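You operate a simulated robot arm through the tools that you are given. There is no shell and no other tool.

You run a simulated robot arm. Do the job below in one go: nothing can be reset, and whatever is moved stays where it is left.

## Task
Flush the red spout with water into the flush can till its window clears.
Fine: feed valve back at JUICE, spout up, can back in its place. Set down upright: flush can.

It is judged by the outcome, as a careful person would: the job done as asked, and still so three seconds after it is handed in. It fails if anything else is knocked over, pushed out of place, dropped, spilled or broken.

## Robot
A 7-joint arm with a fingered hand, fixed in place. Base frame: the origin is on the floor under the middle of its stand, x ahead of it, y to its left, z up. Units: mm, rad, N and s.
It reaches about 1228 mm from its shoulder. Its first joint turns from -2.007 to 2.007 rad. Payload 5 kg.
The TCP is the grasp point between the finger pads, 32 mm short of the fingertips. In the tool frame z runs along the fingers and y along their closing line. The gripper opens to 160 mm; its body begins 89 mm behind the TCP. The gripper is a hand of 4 fingers: y runs from the thumb to the fingers, the wrist lies at [0, 0, -267] in the tool frame, and closing takes about 1.5 s.
Orientation is that of the tool frame in the base frame, as [roll, pitch, yaw] about the fixed x, y, z axes, in that order (R = Rz(yaw) Ry(pitch) Rx(roll)). With the fingers straight down and closing along the base's y, the tool's x points along the base's -x, its y along +y and its z along -z.

## Interface
- The arm moves only by the tool apply_moves. Its argument "motion" is a list of rows, each a list of 6 numbers: the shift along the tool's x, y, z in mm, then the turn, a rotation vector about the tool's x, y, z in rad. In form: [[dx, dy, dz, wx, wy, wz], ...]. A call has 1 to 20 rows; each row shifts and turns the commanded pose from where the row before left it, along the tool's axes as they then stand. "fingers" is the gripper command, from -1 (shut) to 1 (fully open), values between in proportion, set as the call begins (left out, the last holds). A row lasts 0.2 s, in which the tool goes at most 50 mm and 0.15 rad; a call with a longer step from one row to the next is refused whole, and so is a gripper value outside its range. Where a pose cannot be reached the arm comes as near as it can. A force on the tool above 60 N (or 10 N above the force at the start of the call, whichever is more), or a blocked arm, ends the call early, and 0.2 s more pass. Each finger travels about 45 mm/s and halts on what it meets, pressing with about 33 N; the grip force reading is that of the motor and also rises with nothing between the fingers. The clock runs only during rows and for 0.2 s after the last one: add rows that do not move to give the fingers time. It gives the time, the measured TCP pose, the force on the tool (base axes), the opening and the grip force at its end, in the units of the frame above (readings bear some noise), with the torque about the TCP (base axes, N m) and any sound that the robot's microphone picked up.
- Cameras (640 x 400 px; columns grow to the right, rows downward): "scene" is fixed at [52.3, -497.9, 1815]; the picture's right is [0.85, -0.53, 0.00], its down [-0.21, -0.34, -0.92] and it looks along [0.48, 0.78, -0.40] (base axes); focal length 313 px, centre (320, 200). "wrist" rides on the gripper at [80, -4, -114] in the tool frame; the picture's right is [0.05, 1.00, 0.00], its down [-0.82, 0.04, -0.58] and it looks along [-0.58, 0.03, 0.82] (tool axes); focal length 265 px, centre (320, 200). There is no depth. A picture from a camera that has moved, and an enlarged one, comes with that camera's place and axes in the base frame and with its lens.
- capture(camera): a new picture of that camera. The clock stands still meanwhile.
- slide_trunk(by): slides the trunk up (or, below 0, down) by that many mm; the arm rides with it, the base frame stays. It gives what a move gives, with no picture.
- hand_shape(shape): the hand has 4 fingers and takes this shape, open, in about a second: jaw (thumb against the fingers, like two jaws); tri (thumb and two fingers); tip (a fingertip pinch); poke (one finger out to press); point (the index stretched); flat (the hand flat); cup (the hand cupped); fist (a fist). The gripper value then closes the fingers along that shape, each until it touches; the sizes above hold for jaw. It gives what a move gives, with no picture.
- enlarge(camera, box): a new picture of the part [left, top, right, bottom] of that camera's present view, enlarged. The clock stands still meanwhile.
- finish_job(): hands the job in; it is judged then, once.

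Nothing tells you positions but the pictures and the camera data. Unless the task says otherwise, let go and move clear before handing in.

The tools are called after ">>>" as a command line: name --pt "numbers of a row" for each row, then --argument value for the rest, lists and objects as JSON in quotes. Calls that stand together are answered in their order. apply_moves: Moves the arm, as the interface text tells. Its arguments: {"type":"object","properties":{"motion":{"type":"array","items":{"type":"array","items":{"type":"number"}}},"fingers":{"type":"number"}},"required":["motion"]} The other tools are called the same way: slide_trunk (by) moves the trunk up or down; hand_shape (shape) gives the hand a shape; capture (camera) takes a picture; enlarge (camera, box) takes an enlarged picture of a part of a camera's view; finish_job () hands the job in.

At the start:

```text
time: 0.0
eef_pos: [294.4, 425.5, 1631.3]
ee_rot: [-3.141, 0.0, -3.141]
wrist_force: [-0.6, -0.1, 0.0]
wrist_torque: [0.02, 0.02, -0.03]
width: 159.8
gripper_force: 0.1
shape: jaw
trunk travel left (down, up): [-775.0, 215.0]
```

scene: 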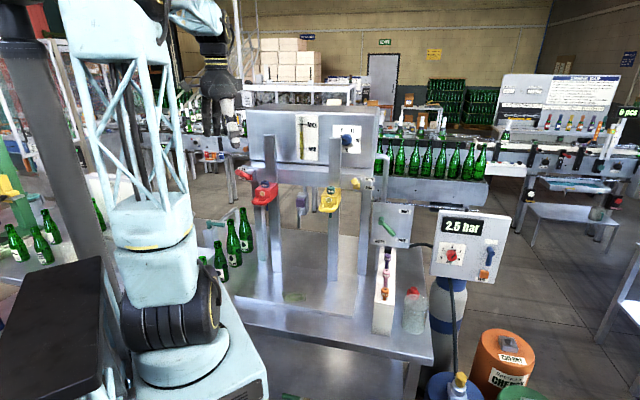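
wrist: 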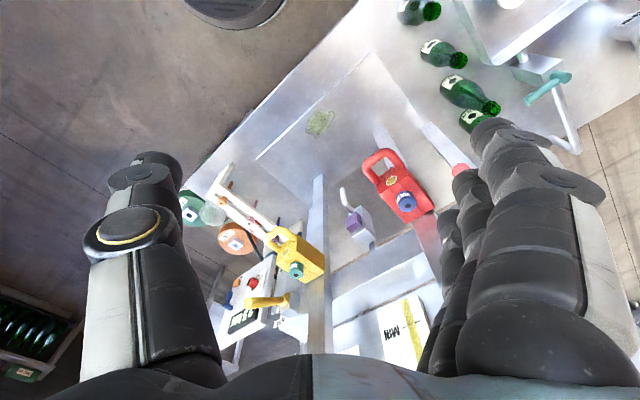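

I see a bottling filler with a red and a yellow spout, a tank above with a gauge and a dial, a pressure panel at the right, and a clear jar that may be the flush can. I'll look closer at the parts before moving.

>>> enlarge --camera "scene" --box '[220, 90, 400, 210]'

>>> enlarge --camera "scene" --box '[350, 180, 530, 340]'

>>> enlarge --camera "scene" --box '[190, 200, 370, 340]'

>>> enlarge --camera "wrist" --box '[180, 130, 480, 360]'

```text
3.33 times, centred on (310, 150) of scene
camera zoom: at [52.3, -497.9, 1815.0], right [0.85, -0.53, 0.0], down [-0.21, -0.34, -0.92], along [0.48, 0.78, -0.4], focal length 1043 px, centre (353, 367)
```

zoom: 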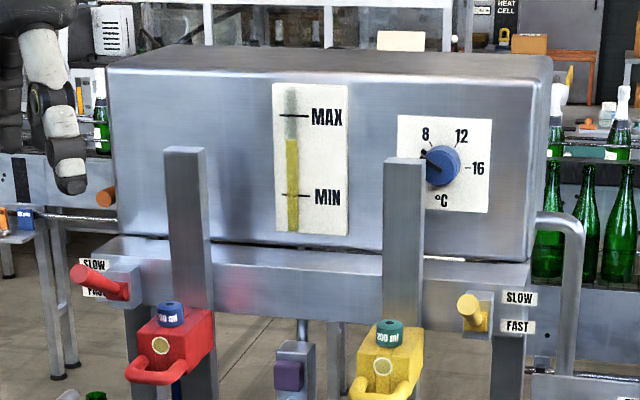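

```text
2.50 times, centred on (440, 260) of scene
camera zoom: at [52.3, -497.9, 1815.0], right [0.85, -0.53, 0.0], down [-0.21, -0.34, -0.92], along [0.48, 0.78, -0.4], focal length 782 px, centre (20, 50)
```

zoom: 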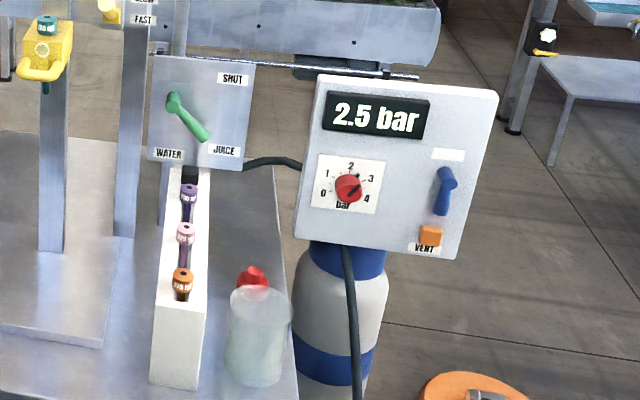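

```text
2.86 times, centred on (280, 270) of scene
camera zoom: at [52.3, -497.9, 1815.0], right [0.85, -0.53, 0.0], down [-0.21, -0.34, -0.92], along [0.48, 0.78, -0.4], focal length 894 px, centre (434, 0)
```

zoom: 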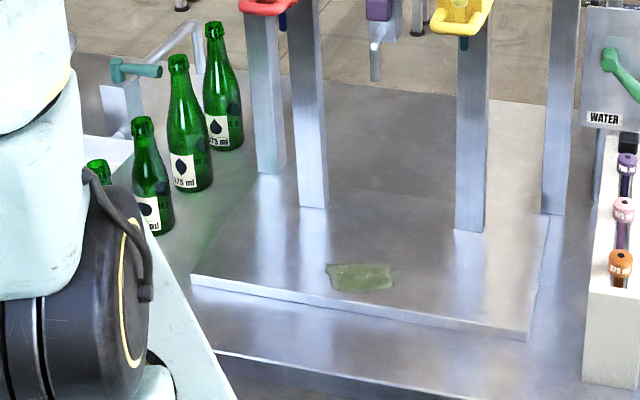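

```text
1.74 times, centred on (330, 245) of wrist
camera zoom: at [215.4, 421.6, 1746.3], right [-0.05, 1.0, 0.0], down [0.82, 0.04, 0.58], along [0.58, 0.03, -0.82], focal length 462 px, centre (303, 122)
```

zoom: 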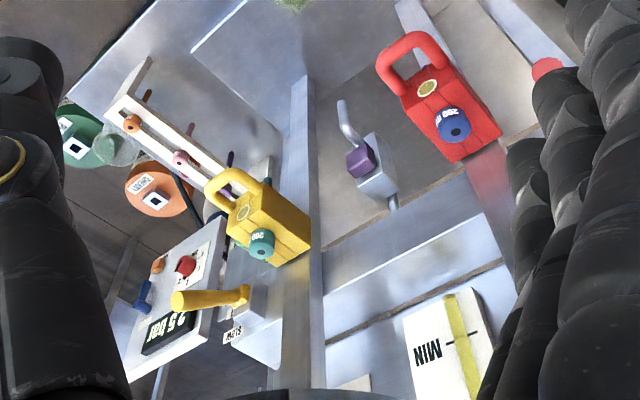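

The feed valve is the green lever with SHUT/WATER/JUICE. I still need to find the flush can, so I'll look at more of the view.

>>> enlarge --camera "scene" --box '[380, 270, 640, 400]'

>>> enlarge --camera "scene" --box '[0, 150, 260, 310]'

>>> enlarge --camera "wrist" --box '[380, 0, 640, 160]'

>>> enlarge --camera "scene" --box '[240, 150, 360, 225]'

>>> enlarge --camera "scene" --box '[100, 60, 260, 160]'

>>> enlarge --camera "wrist" --box '[170, 150, 330, 250]'

```text
2.46 times, centred on (510, 335) of scene
camera zoom: at [52.3, -497.9, 1815.0], right [0.85, -0.53, 0.0], down [-0.21, -0.34, -0.92], along [0.48, 0.78, -0.4], focal length 770 px, centre (-148, -132)
```

zoom: 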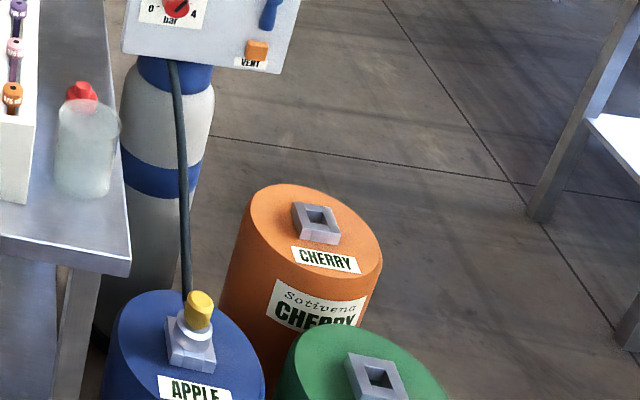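

```text
2.46 times, centred on (130, 230) of scene
camera zoom: at [52.3, -497.9, 1815.0], right [0.85, -0.53, 0.0], down [-0.21, -0.34, -0.92], along [0.48, 0.78, -0.4], focal length 770 px, centre (788, 126)
```

zoom: 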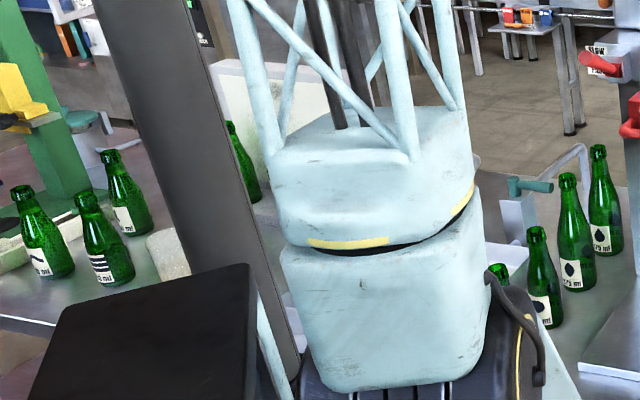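

```text
2.46 times, centred on (510, 80) of wrist
camera zoom: at [215.4, 421.6, 1746.3], right [-0.05, 1.0, 0.0], down [0.82, 0.04, 0.58], along [0.58, 0.03, -0.82], focal length 653 px, centre (-148, 495)
```

zoom: 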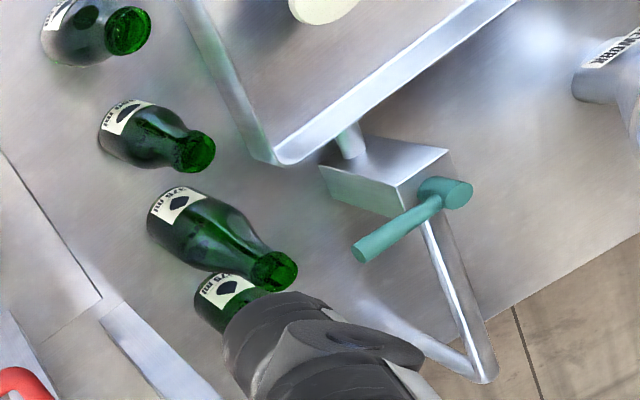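

```text
5.33 times, centred on (300, 188) of scene
camera zoom: at [52.3, -497.9, 1815.0], right [0.85, -0.53, 0.0], down [-0.21, -0.34, -0.92], along [0.48, 0.78, -0.4], focal length 1669 px, centre (427, 267)
```

zoom: 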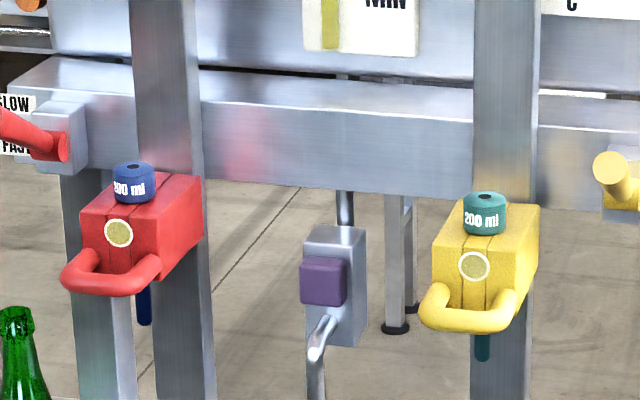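

```text
4.00 times, centred on (180, 110) of scene
camera zoom: at [52.3, -497.9, 1815.0], right [0.85, -0.53, 0.0], down [-0.21, -0.34, -0.92], along [0.48, 0.78, -0.4], focal length 1252 px, centre (880, 560)
```

zoom: 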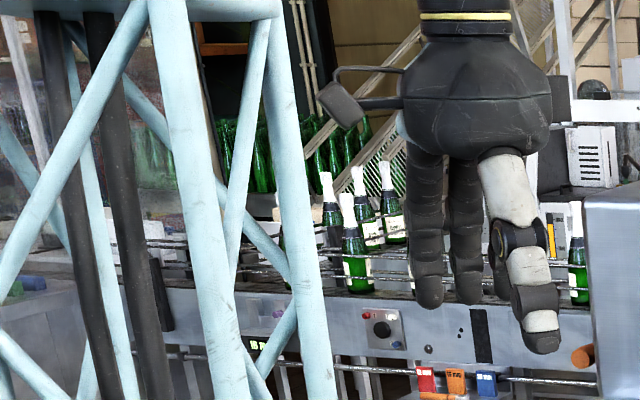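

```text
4.00 times, centred on (250, 200) of wrist
camera zoom: at [215.4, 421.6, 1746.3], right [-0.05, 1.0, 0.0], down [0.82, 0.04, 0.58], along [0.58, 0.03, -0.82], focal length 1062 px, centre (600, 200)
```

zoom: 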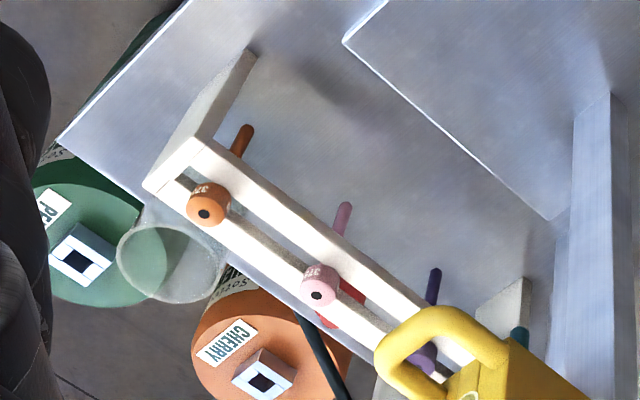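

I take the machine's face to be at 45° to the base axes: red spout cap near (467, 579, 1390), yellow cap near (650, 395, 1385). A frosted open can stands near (811, 81), top at about z 1030. I'll turn the wrist to face the machine and look again.

>>> apply_moves --pt "0 0 0 0 0 -0.131" --pt "0 0 0 0 0 -0.131" --pt "0 0 0 0 0 -0.131" --pt "0 0 0 0 0 -0.131" --pt "0 0 0 0 0 -0.131" --pt "0 0 0 0 0 -0.13"

```text
time: 1.4
eef_pos: [294.1, 426.7, 1631.2]
ee_rot: [-3.141, 0.0, -2.354]
wrist_force: [0.5, 0.3, -0.5]
wrist_torque: [0.01, 0.01, 0.0]
width: 159.6
gripper_force: 0.1
shape: jaw
trunk travel left (down, up): [-775.0, 215.0]
```

The hand should now face the machine squarely; I'll take a picture to check.

>>> capture --camera "wrist"

>>> capture --camera "scene"

```text
taken
camera wrist: at [242.1, 366.2, 1746.4], right [-0.74, 0.67, 0.0], down [0.55, 0.61, 0.58], along [0.39, 0.43, -0.82], focal length 265 px, centre (320, 200)
```

wrist: 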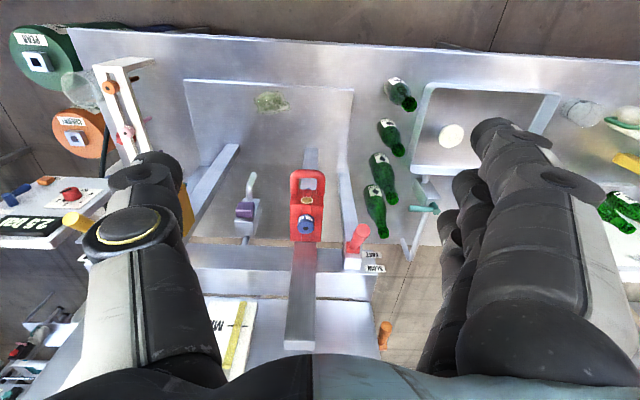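

```text
taken
```

scene: 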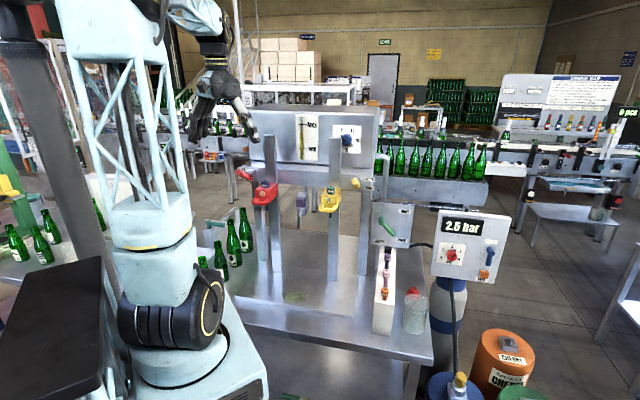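

There is a second clear vessel at the upper right, near a sink or tray. I'll enlarge both sides to tell the vessels apart.

>>> enlarge --camera "wrist" --box '[380, 60, 640, 240]'

>>> enlarge --camera "wrist" --box '[0, 20, 240, 180]'

>>> enlarge --camera "wrist" --box '[210, 150, 410, 290]'

```text
2.22 times, centred on (510, 150) of wrist
camera zoom: at [242.1, 366.2, 1746.4], right [-0.74, 0.67, 0.0], down [0.55, 0.61, 0.58], along [0.39, 0.43, -0.82], focal length 590 px, centre (-102, 311)
```

zoom: 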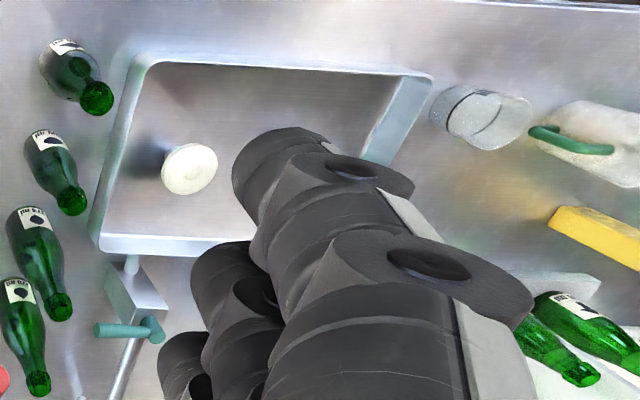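

```text
2.50 times, centred on (120, 100) of wrist
camera zoom: at [242.1, 366.2, 1746.4], right [-0.74, 0.67, 0.0], down [0.55, 0.61, 0.58], along [0.39, 0.43, -0.82], focal length 664 px, centre (820, 450)
```

zoom: 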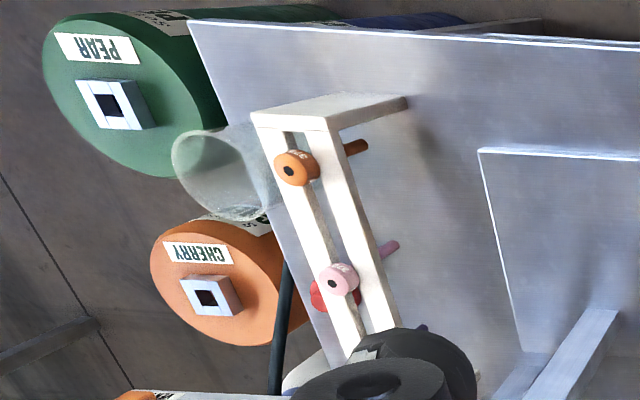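

```text
2.86 times, centred on (310, 220) of wrist
camera zoom: at [242.1, 366.2, 1746.4], right [-0.74, 0.67, 0.0], down [0.55, 0.61, 0.58], along [0.39, 0.43, -0.82], focal length 758 px, centre (349, 143)
```

zoom: 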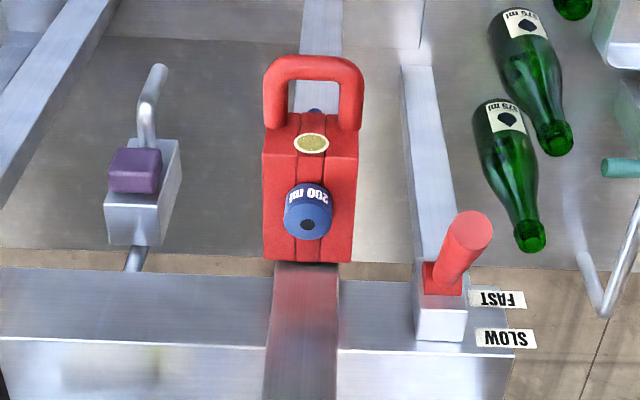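

I see a basin with a tap and beyond it a glass beaker and a white jug with a green handle. I'll swing left to see what those are before choosing.

>>> apply_moves --pt "20 37 0 0 0 0" --pt "20 37 0 0 0 0" --pt "20 37 0 0 0 0" --pt "20 37 0 0 0 0" --pt "20 37 0 0 0 0" --pt "20 37 0 0 0 0" --pt "0 0 0 0 0 -0.131" --pt "0 0 0 0 0 -0.131" --pt "0 0 0 0 0 -0.131" --pt "0 0 0 0 0 -0.131" --pt "0 0 0 0 0 -0.131" --pt "0 0 0 0 0 -0.131"

>>> capture --camera "wrist"

```text
time: 4.2
eef_pos: [91.1, 506.6, 1608.4]
ee_rot: [3.106, -0.046, -1.629]
wrist_force: [0.3, -0.8, -0.4]
wrist_torque: [0.01, -0.01, 0.07]
width: 160.2
gripper_force: 0.0
shape: jaw
trunk travel left (down, up): [-775.0, 215.0]
stopped in row 12: the arm was blocked; the commanded pose is now the measured one
```

```text
taken
camera wrist: at [95.0, 430.5, 1727.0], right [-1.0, 0.01, 0.04], down [0.03, 0.84, 0.54], along [-0.03, 0.54, -0.84], focal length 265 px, centre (320, 200)
```

wrist: 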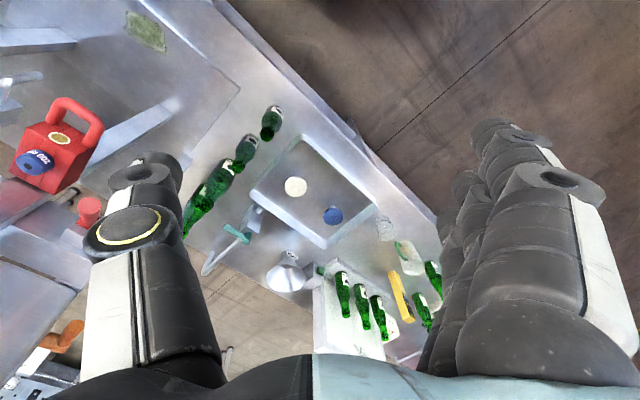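

The arm reached a limit close in, so I'll take care not to go nearer the base. I'll enlarge the basin area.

>>> enlarge --camera "wrist" --box '[220, 120, 460, 340]'

>>> enlarge --camera "wrist" --box '[340, 190, 460, 310]'

>>> capture --camera "scene"

```text
1.82 times, centred on (340, 230) of wrist
camera zoom: at [95.0, 430.5, 1727.0], right [-1.0, 0.01, 0.04], down [0.03, 0.84, 0.54], along [-0.03, 0.54, -0.84], focal length 483 px, centre (284, 146)
```

zoom: 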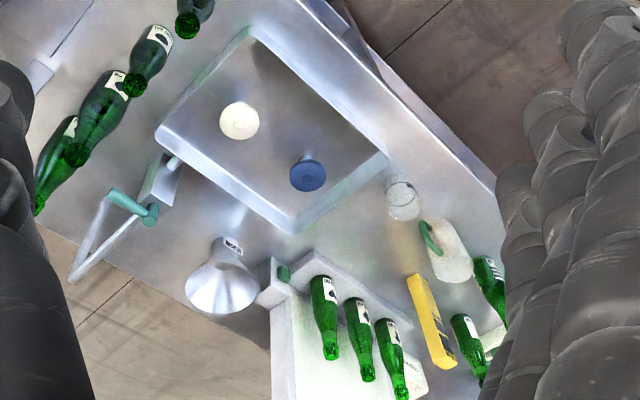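

```text
3.33 times, centred on (400, 250) of wrist
camera zoom: at [95.0, 430.5, 1727.0], right [-1.0, 0.01, 0.04], down [0.03, 0.84, 0.54], along [-0.03, 0.54, -0.84], focal length 885 px, centre (53, 33)
```

zoom: 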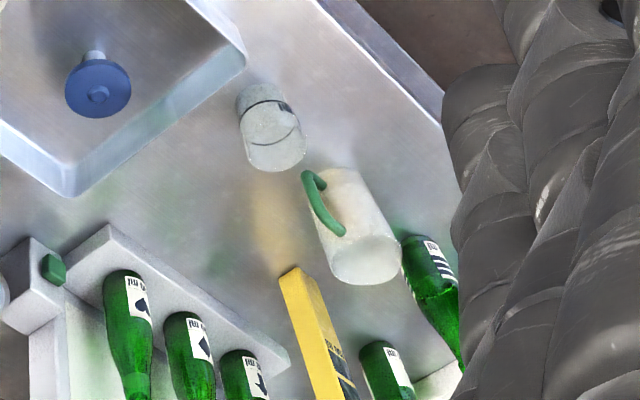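

```text
taken
```

scene: 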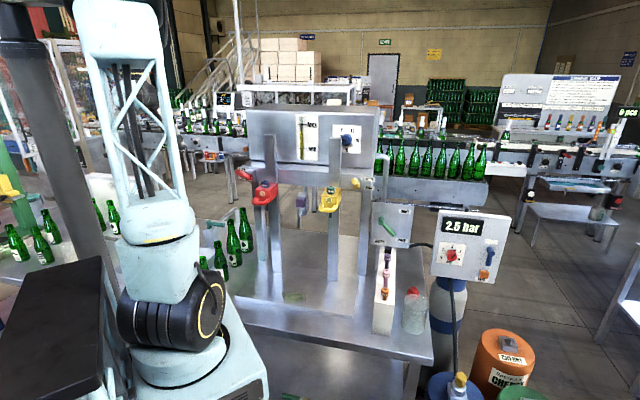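

The left side holds a measuring glass, a white jug, a funnel and bottles. The frosted open vessel beside the filler on the right looks most like the flush can, so I'll move over there for a close look.

>>> apply_moves --pt "0 0 0 0.0356 -0.046 0" --pt "13.6 -41.4 0 0 0 0" --pt "13.6 -41.4 0 0 0 0" --pt "13.6 -41.4 0 0 0 0" --pt "13.6 -41.4 0 0 0 0" --pt "13.6 -41.4 0 0 0 0" --pt "0 0 0 0 0 0.1375" --pt "0 0 0 0 0 0.1375" --pt "0 0 0 0 0 0.1375" --pt "0 0 0 0 0 0.1375" --pt "0 0 0 0 0 0.1375" --pt "0 0 0 0 0 0.1375" --pt "0 0 0 0 0 0.1375" --pt "0 0 0 0 0 0.1375" --pt "0 0 0 0 0 0.1375" --pt "0 0 0 0 0 0.1375" --pt "0 0 0 0 0 0.1375"

```text
time: 7.8
eef_pos: [290.7, 427.8, 1607.7]
ee_rot: [3.141, 0.002, -3.136]
wrist_force: [0.2, 0.0, 0.8]
wrist_torque: [0.01, -0.01, -0.02]
width: 159.7
gripper_force: 0.0
shape: jaw
trunk travel left (down, up): [-775.0, 215.0]
```

Now I'll move over toward the right-hand end of the table for a close look at the frosted can and the valve panel.

>>> apply_moves --pt "0 -47 0 0 0 0" --pt "0 -47 0 0 0 0" --pt "0 -47 0 0 0 0" --pt "0 -47 0 0 0 0" --pt "0 -47 0 0 0 0" --pt "0 -47 0 0 0 0" --pt "0 -46 0 0 0 0" --pt "-30 0 30 0 0 0" --pt "-30 0 30 0 0 0" --pt "-30 0 30 0 0 0" --pt "-30 0 30 0 0 0" --pt "-30 0 30 0 0 0"

>>> capture --camera "wrist"

>>> capture --camera "scene"

```text
time: 10.4
eef_pos: [464.4, 249.0, 1434.9]
ee_rot: [-3.141, -0.003, -3.134]
wrist_force: [0.5, 0.0, 0.0]
wrist_torque: [0.03, 0.06, -0.01]
width: 160.0
gripper_force: 0.0
shape: jaw
out of reach, approached as far as the arm can: row 4, 5, 6, 7
trunk travel left (down, up): [-775.0, 215.0]
```

```text
taken
camera wrist: at [384.2, 243.8, 1548.7], right [-0.06, 1.0, 0.0], down [0.82, 0.05, 0.58], along [0.58, 0.03, -0.82], focal length 265 px, centre (320, 200)
```

wrist: 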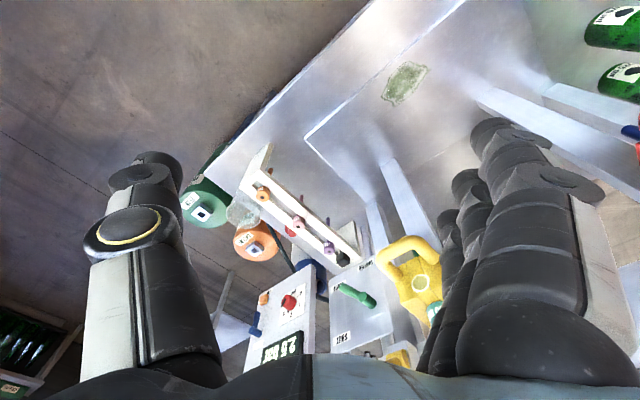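

```text
taken
```

scene: 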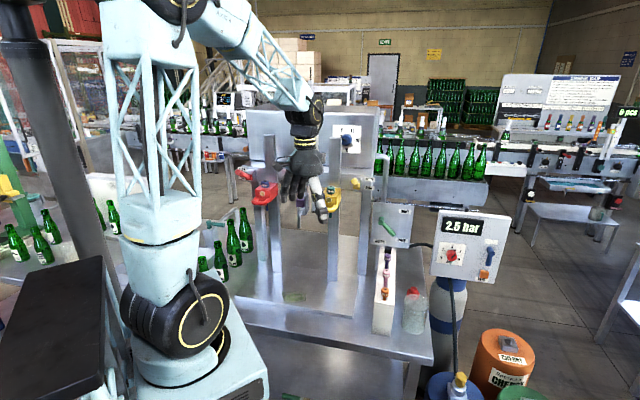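

The close-in limit kept the hand a little further left than asked, but the view is useful. I'll enlarge the can and the valve panel.

>>> enlarge --camera "wrist" --box '[180, 140, 400, 280]'

>>> enlarge --camera "wrist" --box '[240, 220, 450, 370]'

>>> enlarge --camera "wrist" --box '[200, 0, 480, 180]'

>>> enlarge --camera "scene" --box '[365, 190, 445, 240]'

>>> enlarge --camera "scene" --box '[365, 270, 445, 340]'

```text
2.86 times, centred on (290, 210) of wrist
camera zoom: at [384.2, 243.8, 1548.7], right [-0.06, 1.0, 0.0], down [0.82, 0.05, 0.58], along [0.58, 0.03, -0.82], focal length 758 px, centre (406, 171)
```

zoom: 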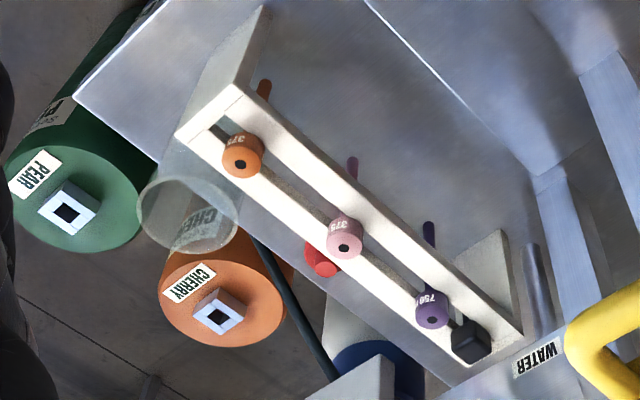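

```text
2.67 times, centred on (345, 295) of wrist
camera zoom: at [384.2, 243.8, 1548.7], right [-0.06, 1.0, 0.0], down [0.82, 0.05, 0.58], along [0.58, 0.03, -0.82], focal length 708 px, centre (253, -53)
```

zoom: 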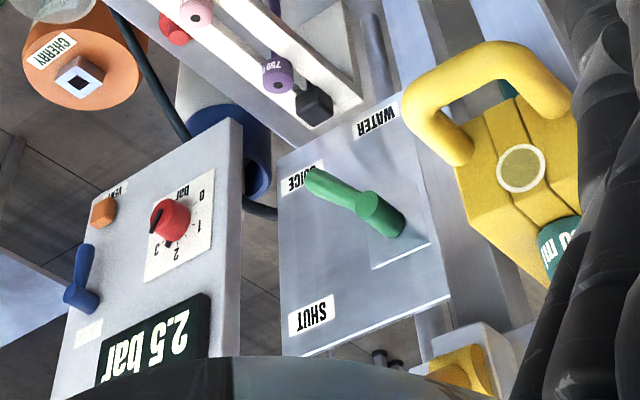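

```text
2.22 times, centred on (340, 90) of wrist
camera zoom: at [384.2, 243.8, 1548.7], right [-0.06, 1.0, 0.0], down [0.82, 0.05, 0.58], along [0.58, 0.03, -0.82], focal length 590 px, centre (276, 444)
```

zoom: 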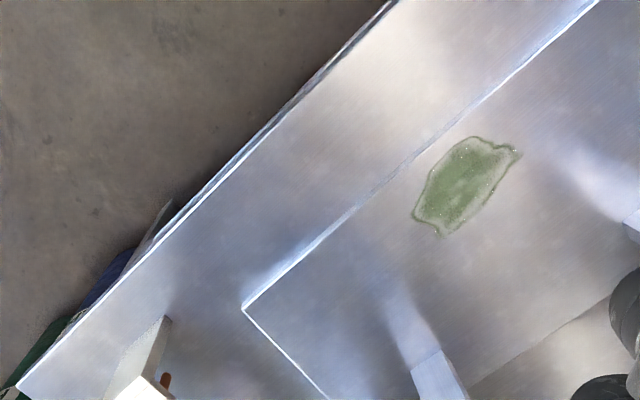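

```text
8.00 times, centred on (405, 215) of scene
camera zoom: at [52.3, -497.9, 1815.0], right [0.85, -0.53, 0.0], down [-0.21, -0.34, -0.92], along [0.48, 0.78, -0.4], focal length 2504 px, centre (-360, 80)
```

zoom: 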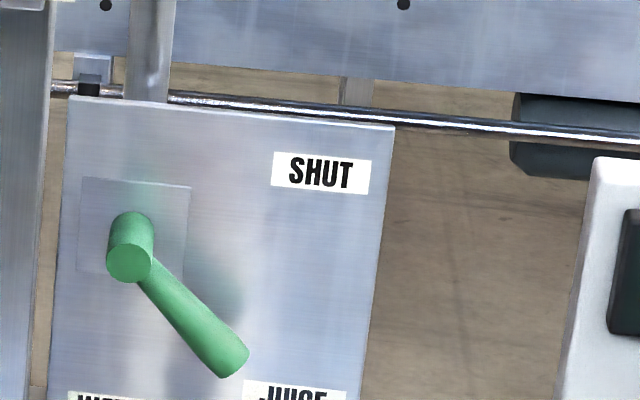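

```text
5.71 times, centred on (405, 305) of scene
camera zoom: at [52.3, -497.9, 1815.0], right [0.85, -0.53, 0.0], down [-0.21, -0.34, -0.92], along [0.48, 0.78, -0.4], focal length 1789 px, centre (-166, -400)
```

zoom: 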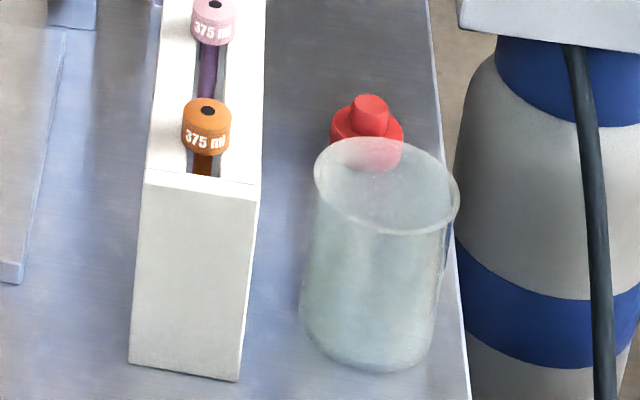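

The frosted, open, handle-less vessel at about (816, 74), rim z ≈ 1022 and rim about 92 mm across, looks like the flush can. The green lever pivots near (913, 386, 1190) and now points at JUICE. Next I'll tilt the hand to look straight at the red spout from the front.

>>> apply_moves --pt "30 35 0 0 0 -0.131" --pt "30 35 0 0 0 -0.131" --pt "25 20 0 0 0 -0.131" --pt "20 20 0 0 0 -0.131" --pt "0 10 0 0 0 -0.131" --pt "0 0 0 0 0 -0.131"

```text
time: 11.8
eef_pos: [333.9, 345.9, 1434.4]
ee_rot: [3.141, -0.002, -2.346]
wrist_force: [-0.5, -0.7, -0.1]
wrist_torque: [0.01, -0.02, 0.02]
width: 159.9
gripper_force: 0.1
shape: jaw
trunk travel left (down, up): [-775.0, 215.0]
```

Now I'll pitch the hand 45° so that the wrist camera looks level at the spouts.

>>> apply_moves --pt "0 12 0 0 -0.131 0" --pt "0 12 0 0 -0.131 0" --pt "0 12 0 0 -0.131 0" --pt "0 12 0 0 -0.131 0" --pt "0 12 0 0 -0.131 0" --pt "0 10 0 0 -0.131 0"

>>> capture --camera "wrist"

>>> capture --camera "scene"

```text
time: 13.2
eef_pos: [292.4, 401.6, 1439.6]
ee_rot: [-3.136, 0.759, -2.348]
wrist_force: [-0.1, 0.5, -0.1]
wrist_torque: [0.0, 0.04, 0.03]
width: 159.9
gripper_force: 0.1
shape: jaw
out of reach, approached as far as the arm can: row 6
trunk travel left (down, up): [-775.0, 215.0]
```

```text
taken
camera wrist: at [199.5, 301.1, 1469.0], right [-0.74, 0.68, -0.04], down [0.1, 0.17, 0.98], along [0.67, 0.72, -0.2], focal length 265 px, centre (320, 200)
```

wrist: 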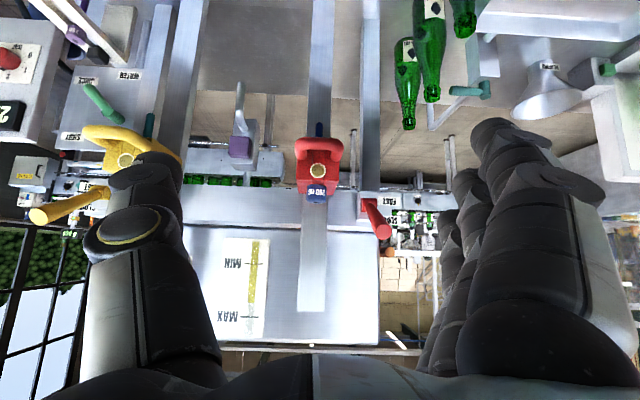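

```text
taken
```

scene: 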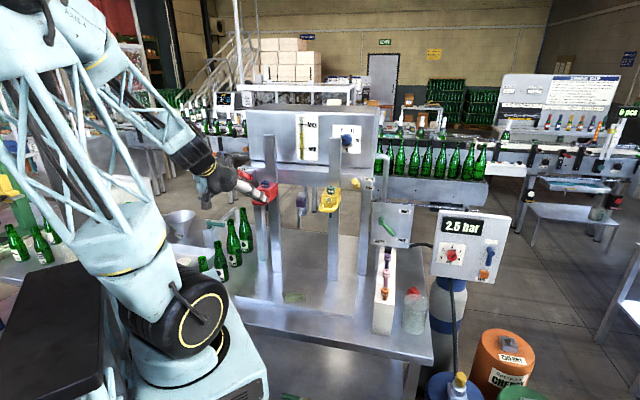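

This view is nearly level with the red spout. I'll enlarge the spout, its post and the area beneath.

>>> enlarge --camera "wrist" --box '[240, 90, 420, 210]'

>>> enlarge --camera "wrist" --box '[0, 0, 300, 200]'

>>> enlarge --camera "scene" --box '[180, 190, 300, 310]'

```text
3.33 times, centred on (330, 150) of wrist
camera zoom: at [199.5, 301.1, 1469.0], right [-0.74, 0.68, -0.04], down [0.1, 0.17, 0.98], along [0.67, 0.72, -0.2], focal length 885 px, centre (287, 367)
```

zoom: 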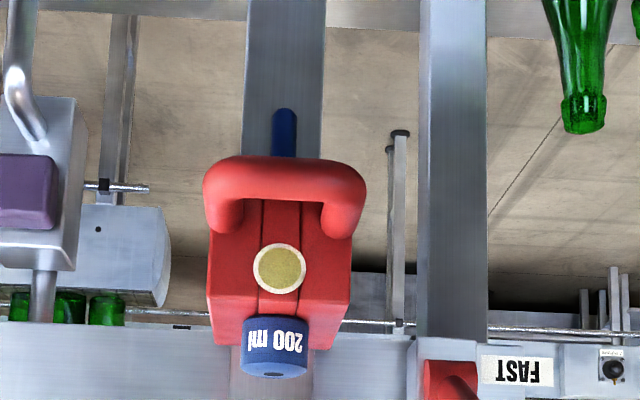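

```text
2.00 times, centred on (150, 100) of wrist
camera zoom: at [199.5, 301.1, 1469.0], right [-0.74, 0.68, -0.04], down [0.1, 0.17, 0.98], along [0.67, 0.72, -0.2], focal length 531 px, centre (660, 400)
```

zoom: 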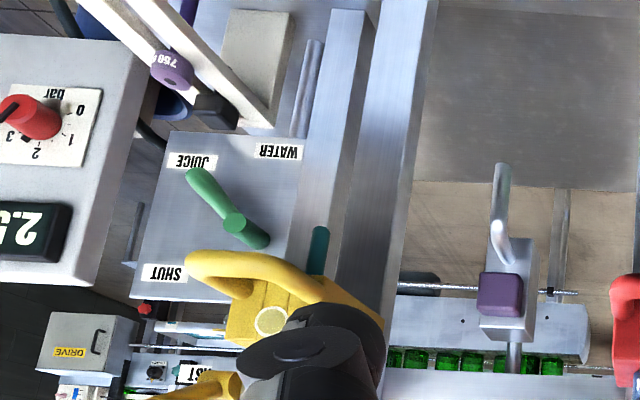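

```text
3.33 times, centred on (240, 250) of scene
camera zoom: at [52.3, -497.9, 1815.0], right [0.85, -0.53, 0.0], down [-0.21, -0.34, -0.92], along [0.48, 0.78, -0.4], focal length 1043 px, centre (587, 33)
```

zoom: 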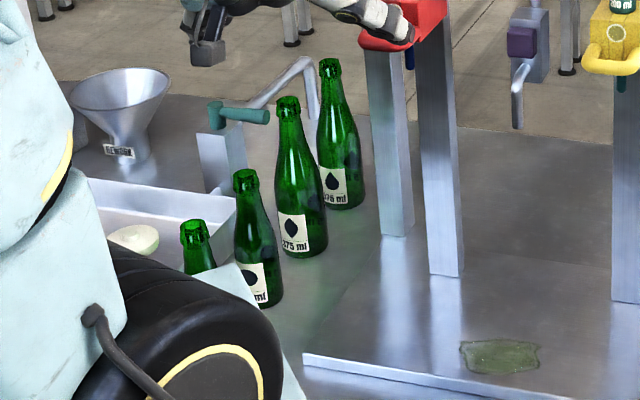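

The red spout's axis is at about n = 741 and u = −79 in the machine's own axes. Its nozzle tip is at z ≈ 1268 and its handle bar at z ≈ 1331. Before touching anything I'll recheck the left-side vessels at high zoom to be sure which one is the flush can.

>>> apply_moves --pt "0 0 0 0 0.1265 0" --pt "0 0 0 0 0.1265 0" --pt "0 0 0 0 0.1265 0" --pt "0 0 0 0 0.1265 0" --pt "0 0 0 0 0.1265 0" --pt "0 0 0 0 0.1265 0" --pt "12 39 -33 0 0 0" --pt "12 39 -33 0 0 0" --pt "12 39 -33 0 0 0" --pt "12 39 -33 0 0 0" --pt "12 38 -33 0 0 0" --pt "0 0 0 0 0 -0.131" --pt "0 0 0 0 0 -0.131" --pt "0 0 0 0 0 -0.131" --pt "0 0 0 0 0 -0.131" --pt "0 0 0 0 0 -0.1"

>>> capture --camera "wrist"

```text
refused: row 7 steps farther than a row can; nothing moved
```

```text
taken
camera wrist: at [199.5, 301.1, 1469.0], right [-0.74, 0.68, -0.04], down [0.1, 0.17, 0.98], along [0.67, 0.72, -0.2], focal length 265 px, centre (320, 200)
```

wrist: 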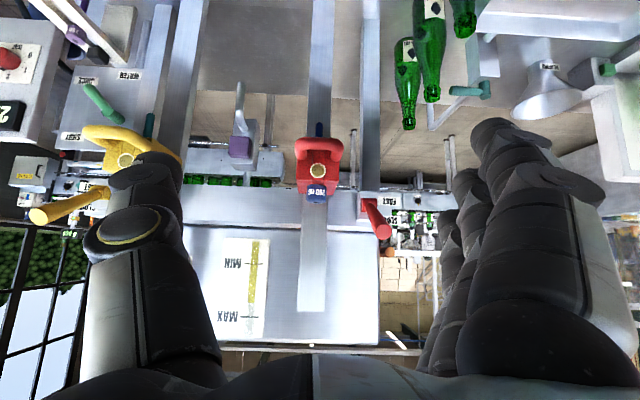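

A row was slightly over the step limit, so nothing moved. I'll send the same motion with smaller steps.

>>> apply_moves --pt "0 0 0 0 0.1265 0" --pt "0 0 0 0 0.1265 0" --pt "0 0 0 0 0.1265 0" --pt "0 0 0 0 0.1265 0" --pt "0 0 0 0 0.1265 0" --pt "0 0 0 0 0.1265 0" --pt "10 32 -27 0 0 0" --pt "10 32 -27 0 0 0" --pt "10 32 -27 0 0 0" --pt "10 32 -27 0 0 0" --pt "10 32 -27 0 0 0" --pt "10 32 -27 0 0 0" --pt "0 0 0 0 0 -0.131" --pt "0 0 0 0 0 -0.131" --pt "0 0 0 0 0 -0.131" --pt "0 0 0 0 0 -0.131" --pt "0 0 0 0 0 -0.1"

>>> capture --camera "wrist"

```text
time: 17.0
eef_pos: [136.9, 487.3, 1585.9]
ee_rot: [3.141, -0.01, -1.775]
wrist_force: [0.0, -0.1, 0.4]
wrist_torque: [-0.04, -0.02, -0.03]
width: 159.9
gripper_force: 0.0
shape: jaw
trunk travel left (down, up): [-775.0, 215.0]
stopped in row 17: the arm was blocked; the commanded pose is now the measured one
```

```text
taken
camera wrist: at [126.5, 409.0, 1702.1], right [-0.99, 0.15, 0.0], down [0.12, 0.81, 0.57], along [0.08, 0.56, -0.82], focal length 265 px, centre (320, 200)
```

wrist: 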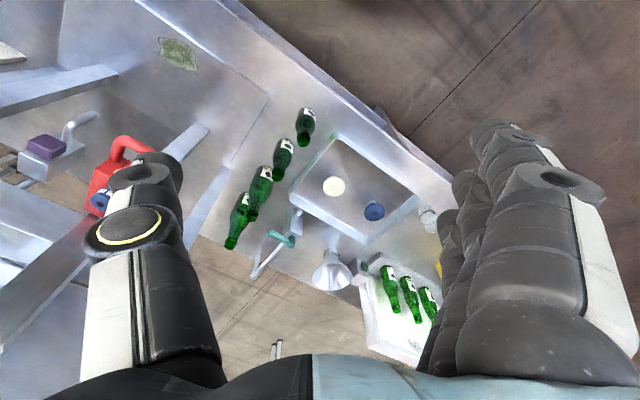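

The jug is just hidden behind the fingers. I'll slide a little further left.

>>> apply_moves --pt "-2 34 0 0 0 0" --pt "-2 34 0 0 0 0" --pt "-2 34 0 0 0 0"

>>> capture --camera "wrist"

```text
time: 18.0
eef_pos: [72.6, 516.9, 1568.9]
ee_rot: [3.126, -0.048, -1.825]
wrist_force: [0.5, -0.6, 0.2]
wrist_torque: [0.04, 0.06, 0.0]
width: 160.0
gripper_force: 0.1
shape: jaw
trunk travel left (down, up): [-775.0, 215.0]
stopped in row 3: the arm was blocked; the commanded pose is now the measured one
```

```text
taken
camera wrist: at [59.2, 443.1, 1687.1], right [-0.98, 0.2, 0.02], down [0.18, 0.82, 0.54], along [0.09, 0.53, -0.84], focal length 265 px, centre (320, 200)
```

wrist: 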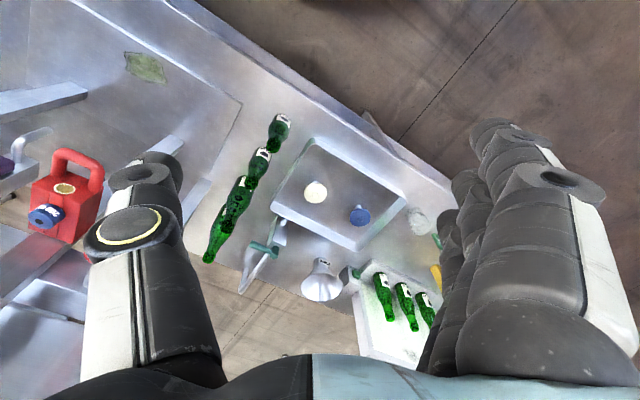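

I'll zoom in strongly on the glass, the funnel and the jug from here.

>>> enlarge --camera "wrist" --box '[395, 195, 465, 265]'

>>> enlarge --camera "wrist" --box '[290, 170, 450, 330]'

>>> capture --camera "scene"

```text
5.71 times, centred on (430, 230) of wrist
camera zoom: at [59.2, 443.1, 1687.1], right [-0.98, 0.2, 0.02], down [0.18, 0.82, 0.54], along [0.09, 0.53, -0.84], focal length 1517 px, centre (-309, 29)
```

zoom: 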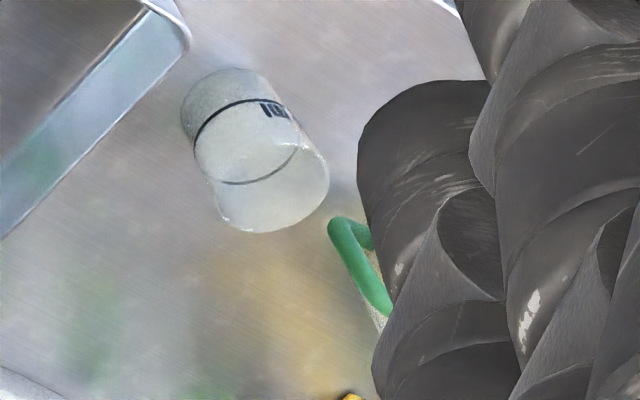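

```text
2.50 times, centred on (370, 250) of wrist
camera zoom: at [59.2, 443.1, 1687.1], right [-0.98, 0.2, 0.02], down [0.18, 0.82, 0.54], along [0.09, 0.53, -0.84], focal length 664 px, centre (195, 75)
```

zoom: 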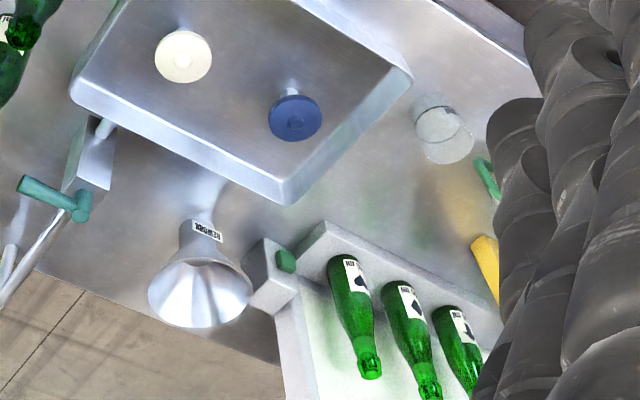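

```text
taken
```

scene: 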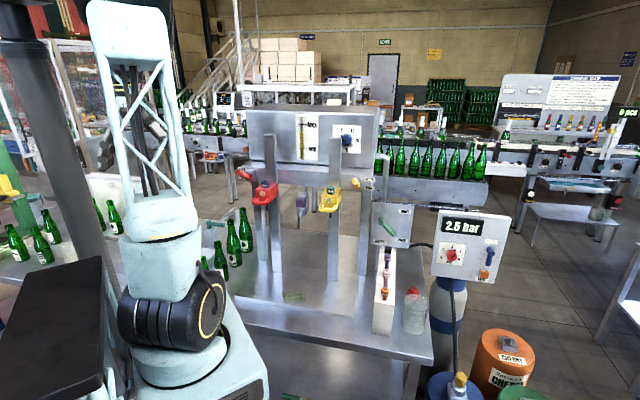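

The left glass is marked "1 l" and the funnel is marked "REWORK". I'll tilt up slightly so the jug with the green handle comes clear of the fingers.

>>> apply_moves --pt "0 0 0 0 -0.12 0" --pt "0 0 0 0 -0.12 0" --pt "0 0 0 0 -0.12 0"

>>> capture --camera "wrist"

```text
time: 19.0
eef_pos: [135.2, 511.8, 1564.5]
ee_rot: [3.105, 0.299, -1.956]
wrist_force: [0.4, 1.9, -0.5]
wrist_torque: [-0.1, 0.03, 0.0]
width: 160.1
gripper_force: 0.1
shape: jaw
trunk travel left (down, up): [-775.0, 215.0]
stopped in row 3: the arm was blocked; the commanded pose is now the measured one
```

```text
taken
camera wrist: at [101.5, 406.3, 1649.7], right [-0.95, 0.32, 0.02], down [0.21, 0.57, 0.79], along [0.24, 0.76, -0.61], focal length 265 px, centre (320, 200)
```

wrist: 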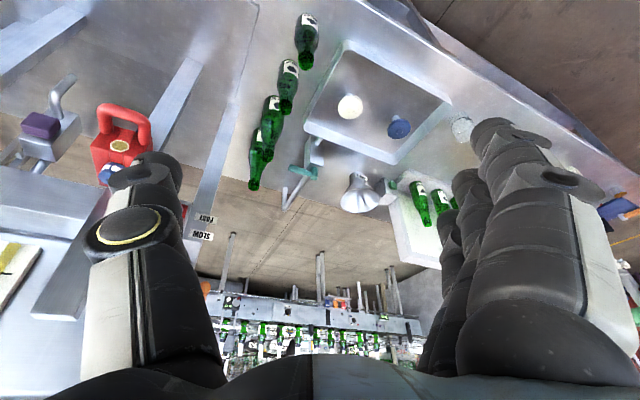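

The jug is still hidden, and I don't want to keep pushing against the arm's limits. I'll curl the hand into a fist here in free space to clear the view.

>>> hand_shape --shape "fist"

>>> capture --camera "wrist"

```text
time: 19.9
eef_pos: [133.3, 510.0, 1567.1]
ee_rot: [3.106, 0.306, -1.954]
wrist_force: [0.1, -0.1, -0.2]
wrist_torque: [-0.01, -0.01, 0.0]
width: 0.0
gripper_force: 0.2
shape: fist
trunk travel left (down, up): [-775.0, 215.0]
```

```text
taken
camera wrist: at [100.3, 404.5, 1651.6], right [-0.95, 0.32, 0.02], down [0.2, 0.57, 0.8], along [0.24, 0.76, -0.6], focal length 265 px, centre (320, 200)
```

wrist: 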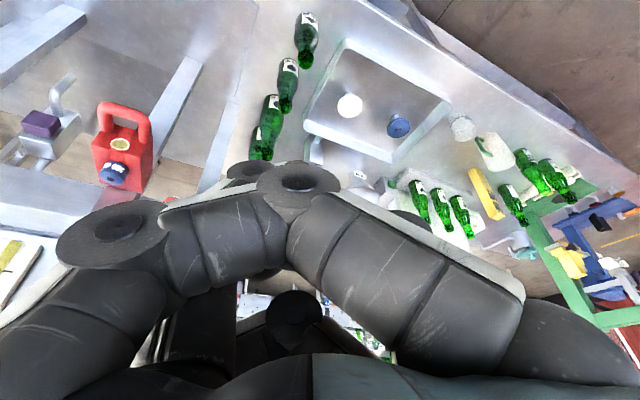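

The jug and the capper table are visible now. I'll zoom in on them.

>>> enlarge --camera "wrist" --box '[440, 100, 540, 180]'

>>> enlarge --camera "wrist" --box '[440, 100, 640, 300]'

```text
5.00 times, centred on (490, 140) of wrist
camera zoom: at [100.3, 404.5, 1651.6], right [-0.95, 0.32, 0.02], down [0.2, 0.57, 0.8], along [0.24, 0.76, -0.6], focal length 1327 px, centre (-530, 500)
```

zoom: 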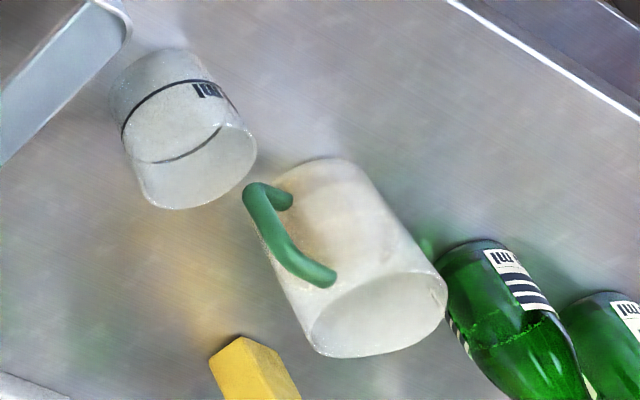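

```text
2.00 times, centred on (540, 200) of wrist
camera zoom: at [100.3, 404.5, 1651.6], right [-0.95, 0.32, 0.02], down [0.2, 0.57, 0.8], along [0.24, 0.76, -0.6], focal length 531 px, centre (-120, 200)
```

zoom: 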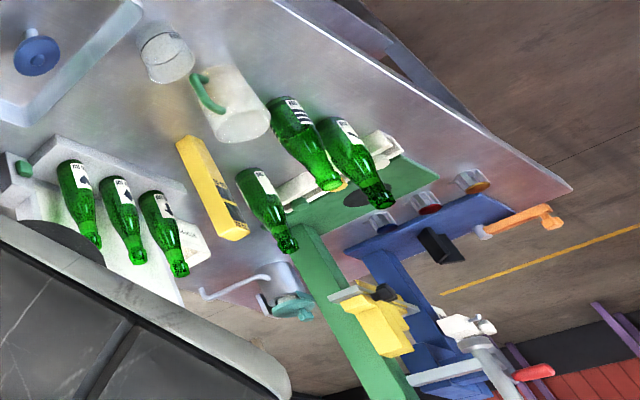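

The left-hand vessels are a measuring glass and a handled jug, both part of the bottling and rework side. The plain open vessel beside the filler must be the flush can. I'll restore the jaw shape, level the hand and travel toward the can.

>>> hand_shape --shape "jaw"

>>> apply_moves --pt "0 0 0 0.012 0.102 0" --pt "0 0 0 0.012 0.102 0" --pt "0 0 0 0.012 0.102 0" --pt "3.5 -40 0 0 0 0" --pt "3.5 -40 0 0 0 0" --pt "3.5 -40 0 0 0 0" --pt "3.5 -40 0 0 0 0" --pt "3.5 -40 0 0 0 0" --pt "3.5 -40 0 0 0 0" --pt "0 0 0 0 0 0.14" --pt "0 0 0 0 0 0.14" --pt "0 0 0 0 0 0.14" --pt "0 0 0 0 0 0.14" --pt "0 0 0 0 0 0.14" --pt "0 0 0 0 0 0.14" --pt "0 0 0 0 0 0.14" --pt "0 0 0 0 0 0.14" --pt "0 0 0 0 0 0.068"

```text
time: 20.8
eef_pos: [133.2, 510.3, 1566.3]
ee_rot: [3.105, 0.306, -1.952]
wrist_force: [0.2, -0.2, 0.3]
wrist_torque: [-0.01, -0.03, -0.02]
width: 159.7
gripper_force: 0.2
shape: jaw
trunk travel left (down, up): [-775.0, 215.0]
```

```text
time: 24.6
eef_pos: [346.5, 403.5, 1567.6]
ee_rot: [3.14, 0.004, -3.133]
wrist_force: [-0.5, -0.5, 0.3]
wrist_torque: [0.01, -0.03, 0.0]
width: 159.6
gripper_force: 0.1
shape: jaw
trunk travel left (down, up): [-775.0, 215.0]
```

Level again at (346, 404, 1568). I'll continue right toward the can and turn the wrist so the fingers close front-to-back, along the machine's depth axis.

>>> apply_moves --pt "-36 -33 0 0 0 0" --pt "-36 -33 0 0 0 0" --pt "-36 -33 0 0 0 0" --pt "-36 -33 0 0 0 0" --pt "-36 -33 0 0 0 0" --pt "-36 -33 0 0 0 0" --pt "-20 -33 0 0 0 0" --pt "-20 -33 0 0 0 0" --pt "-20 -33 0 0 0 0" --pt "-20 -33 0 0 0 0" --pt "0 0 0 0 0 0.131" --pt "0 0 0 0 0 0.131" --pt "0 0 0 0 0 0.131" --pt "0 0 0 0 0 0.131" --pt "0 0 0 0 0 0.131" --pt "0 0 0 0 0 0.138"

>>> capture --camera "wrist"

>>> capture --camera "scene"

```text
time: 28.0
eef_pos: [645.7, 76.6, 1568.8]
ee_rot: [3.134, 0.003, 2.358]
wrist_force: [0.1, 1.2, -0.2]
wrist_torque: [-0.01, -0.01, 0.02]
width: 160.1
gripper_force: 0.1
shape: jaw
trunk travel left (down, up): [-775.0, 215.0]
```

```text
taken
camera wrist: at [586.2, 130.1, 1684.2], right [0.67, 0.74, 0.01], down [0.6, -0.55, 0.58], along [0.43, -0.38, -0.82], focal length 265 px, centre (320, 200)
```

wrist: 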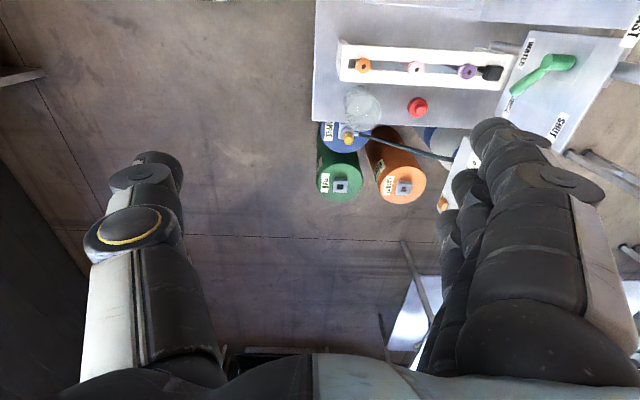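

```text
taken
```

scene: 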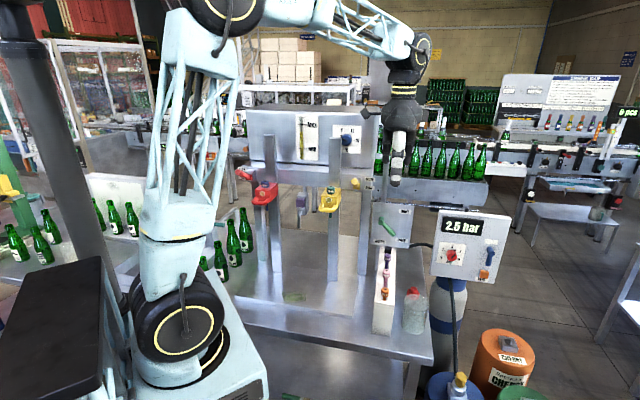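

This gives a clean view from above of the rack, the can, the red plug and the valve panel. I'll enlarge them to measure.

>>> enlarge --camera "wrist" --box '[300, 30, 460, 150]'

>>> enlarge --camera "wrist" --box '[440, 20, 640, 150]'

```text
3.33 times, centred on (380, 90) of wrist
camera zoom: at [586.2, 130.1, 1684.2], right [0.67, 0.74, 0.01], down [0.6, -0.55, 0.58], along [0.43, -0.38, -0.82], focal length 885 px, centre (120, 567)
```

zoom: 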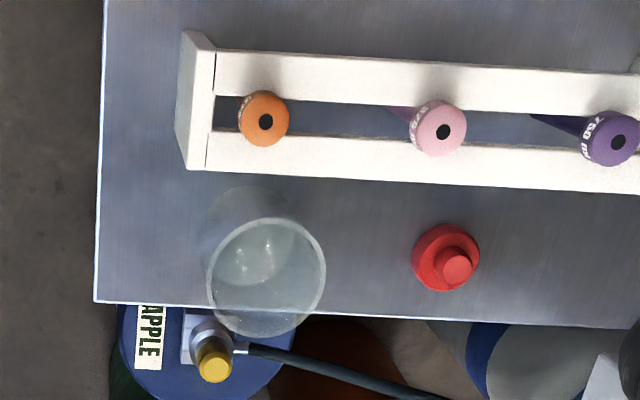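

```text
3.08 times, centred on (540, 85) of wrist
camera zoom: at [586.2, 130.1, 1684.2], right [0.67, 0.74, 0.01], down [0.6, -0.55, 0.58], along [0.43, -0.38, -0.82], focal length 817 px, centre (-357, 554)
```

zoom: 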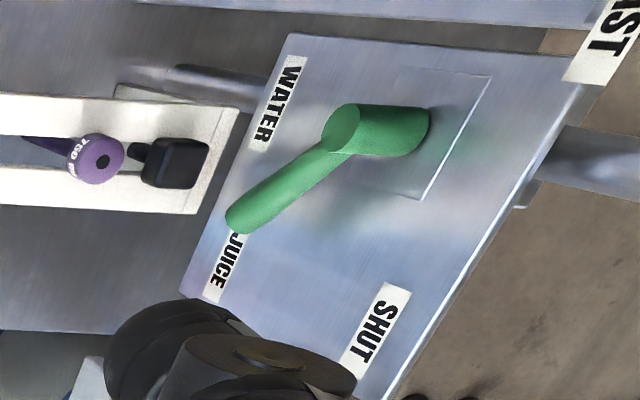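

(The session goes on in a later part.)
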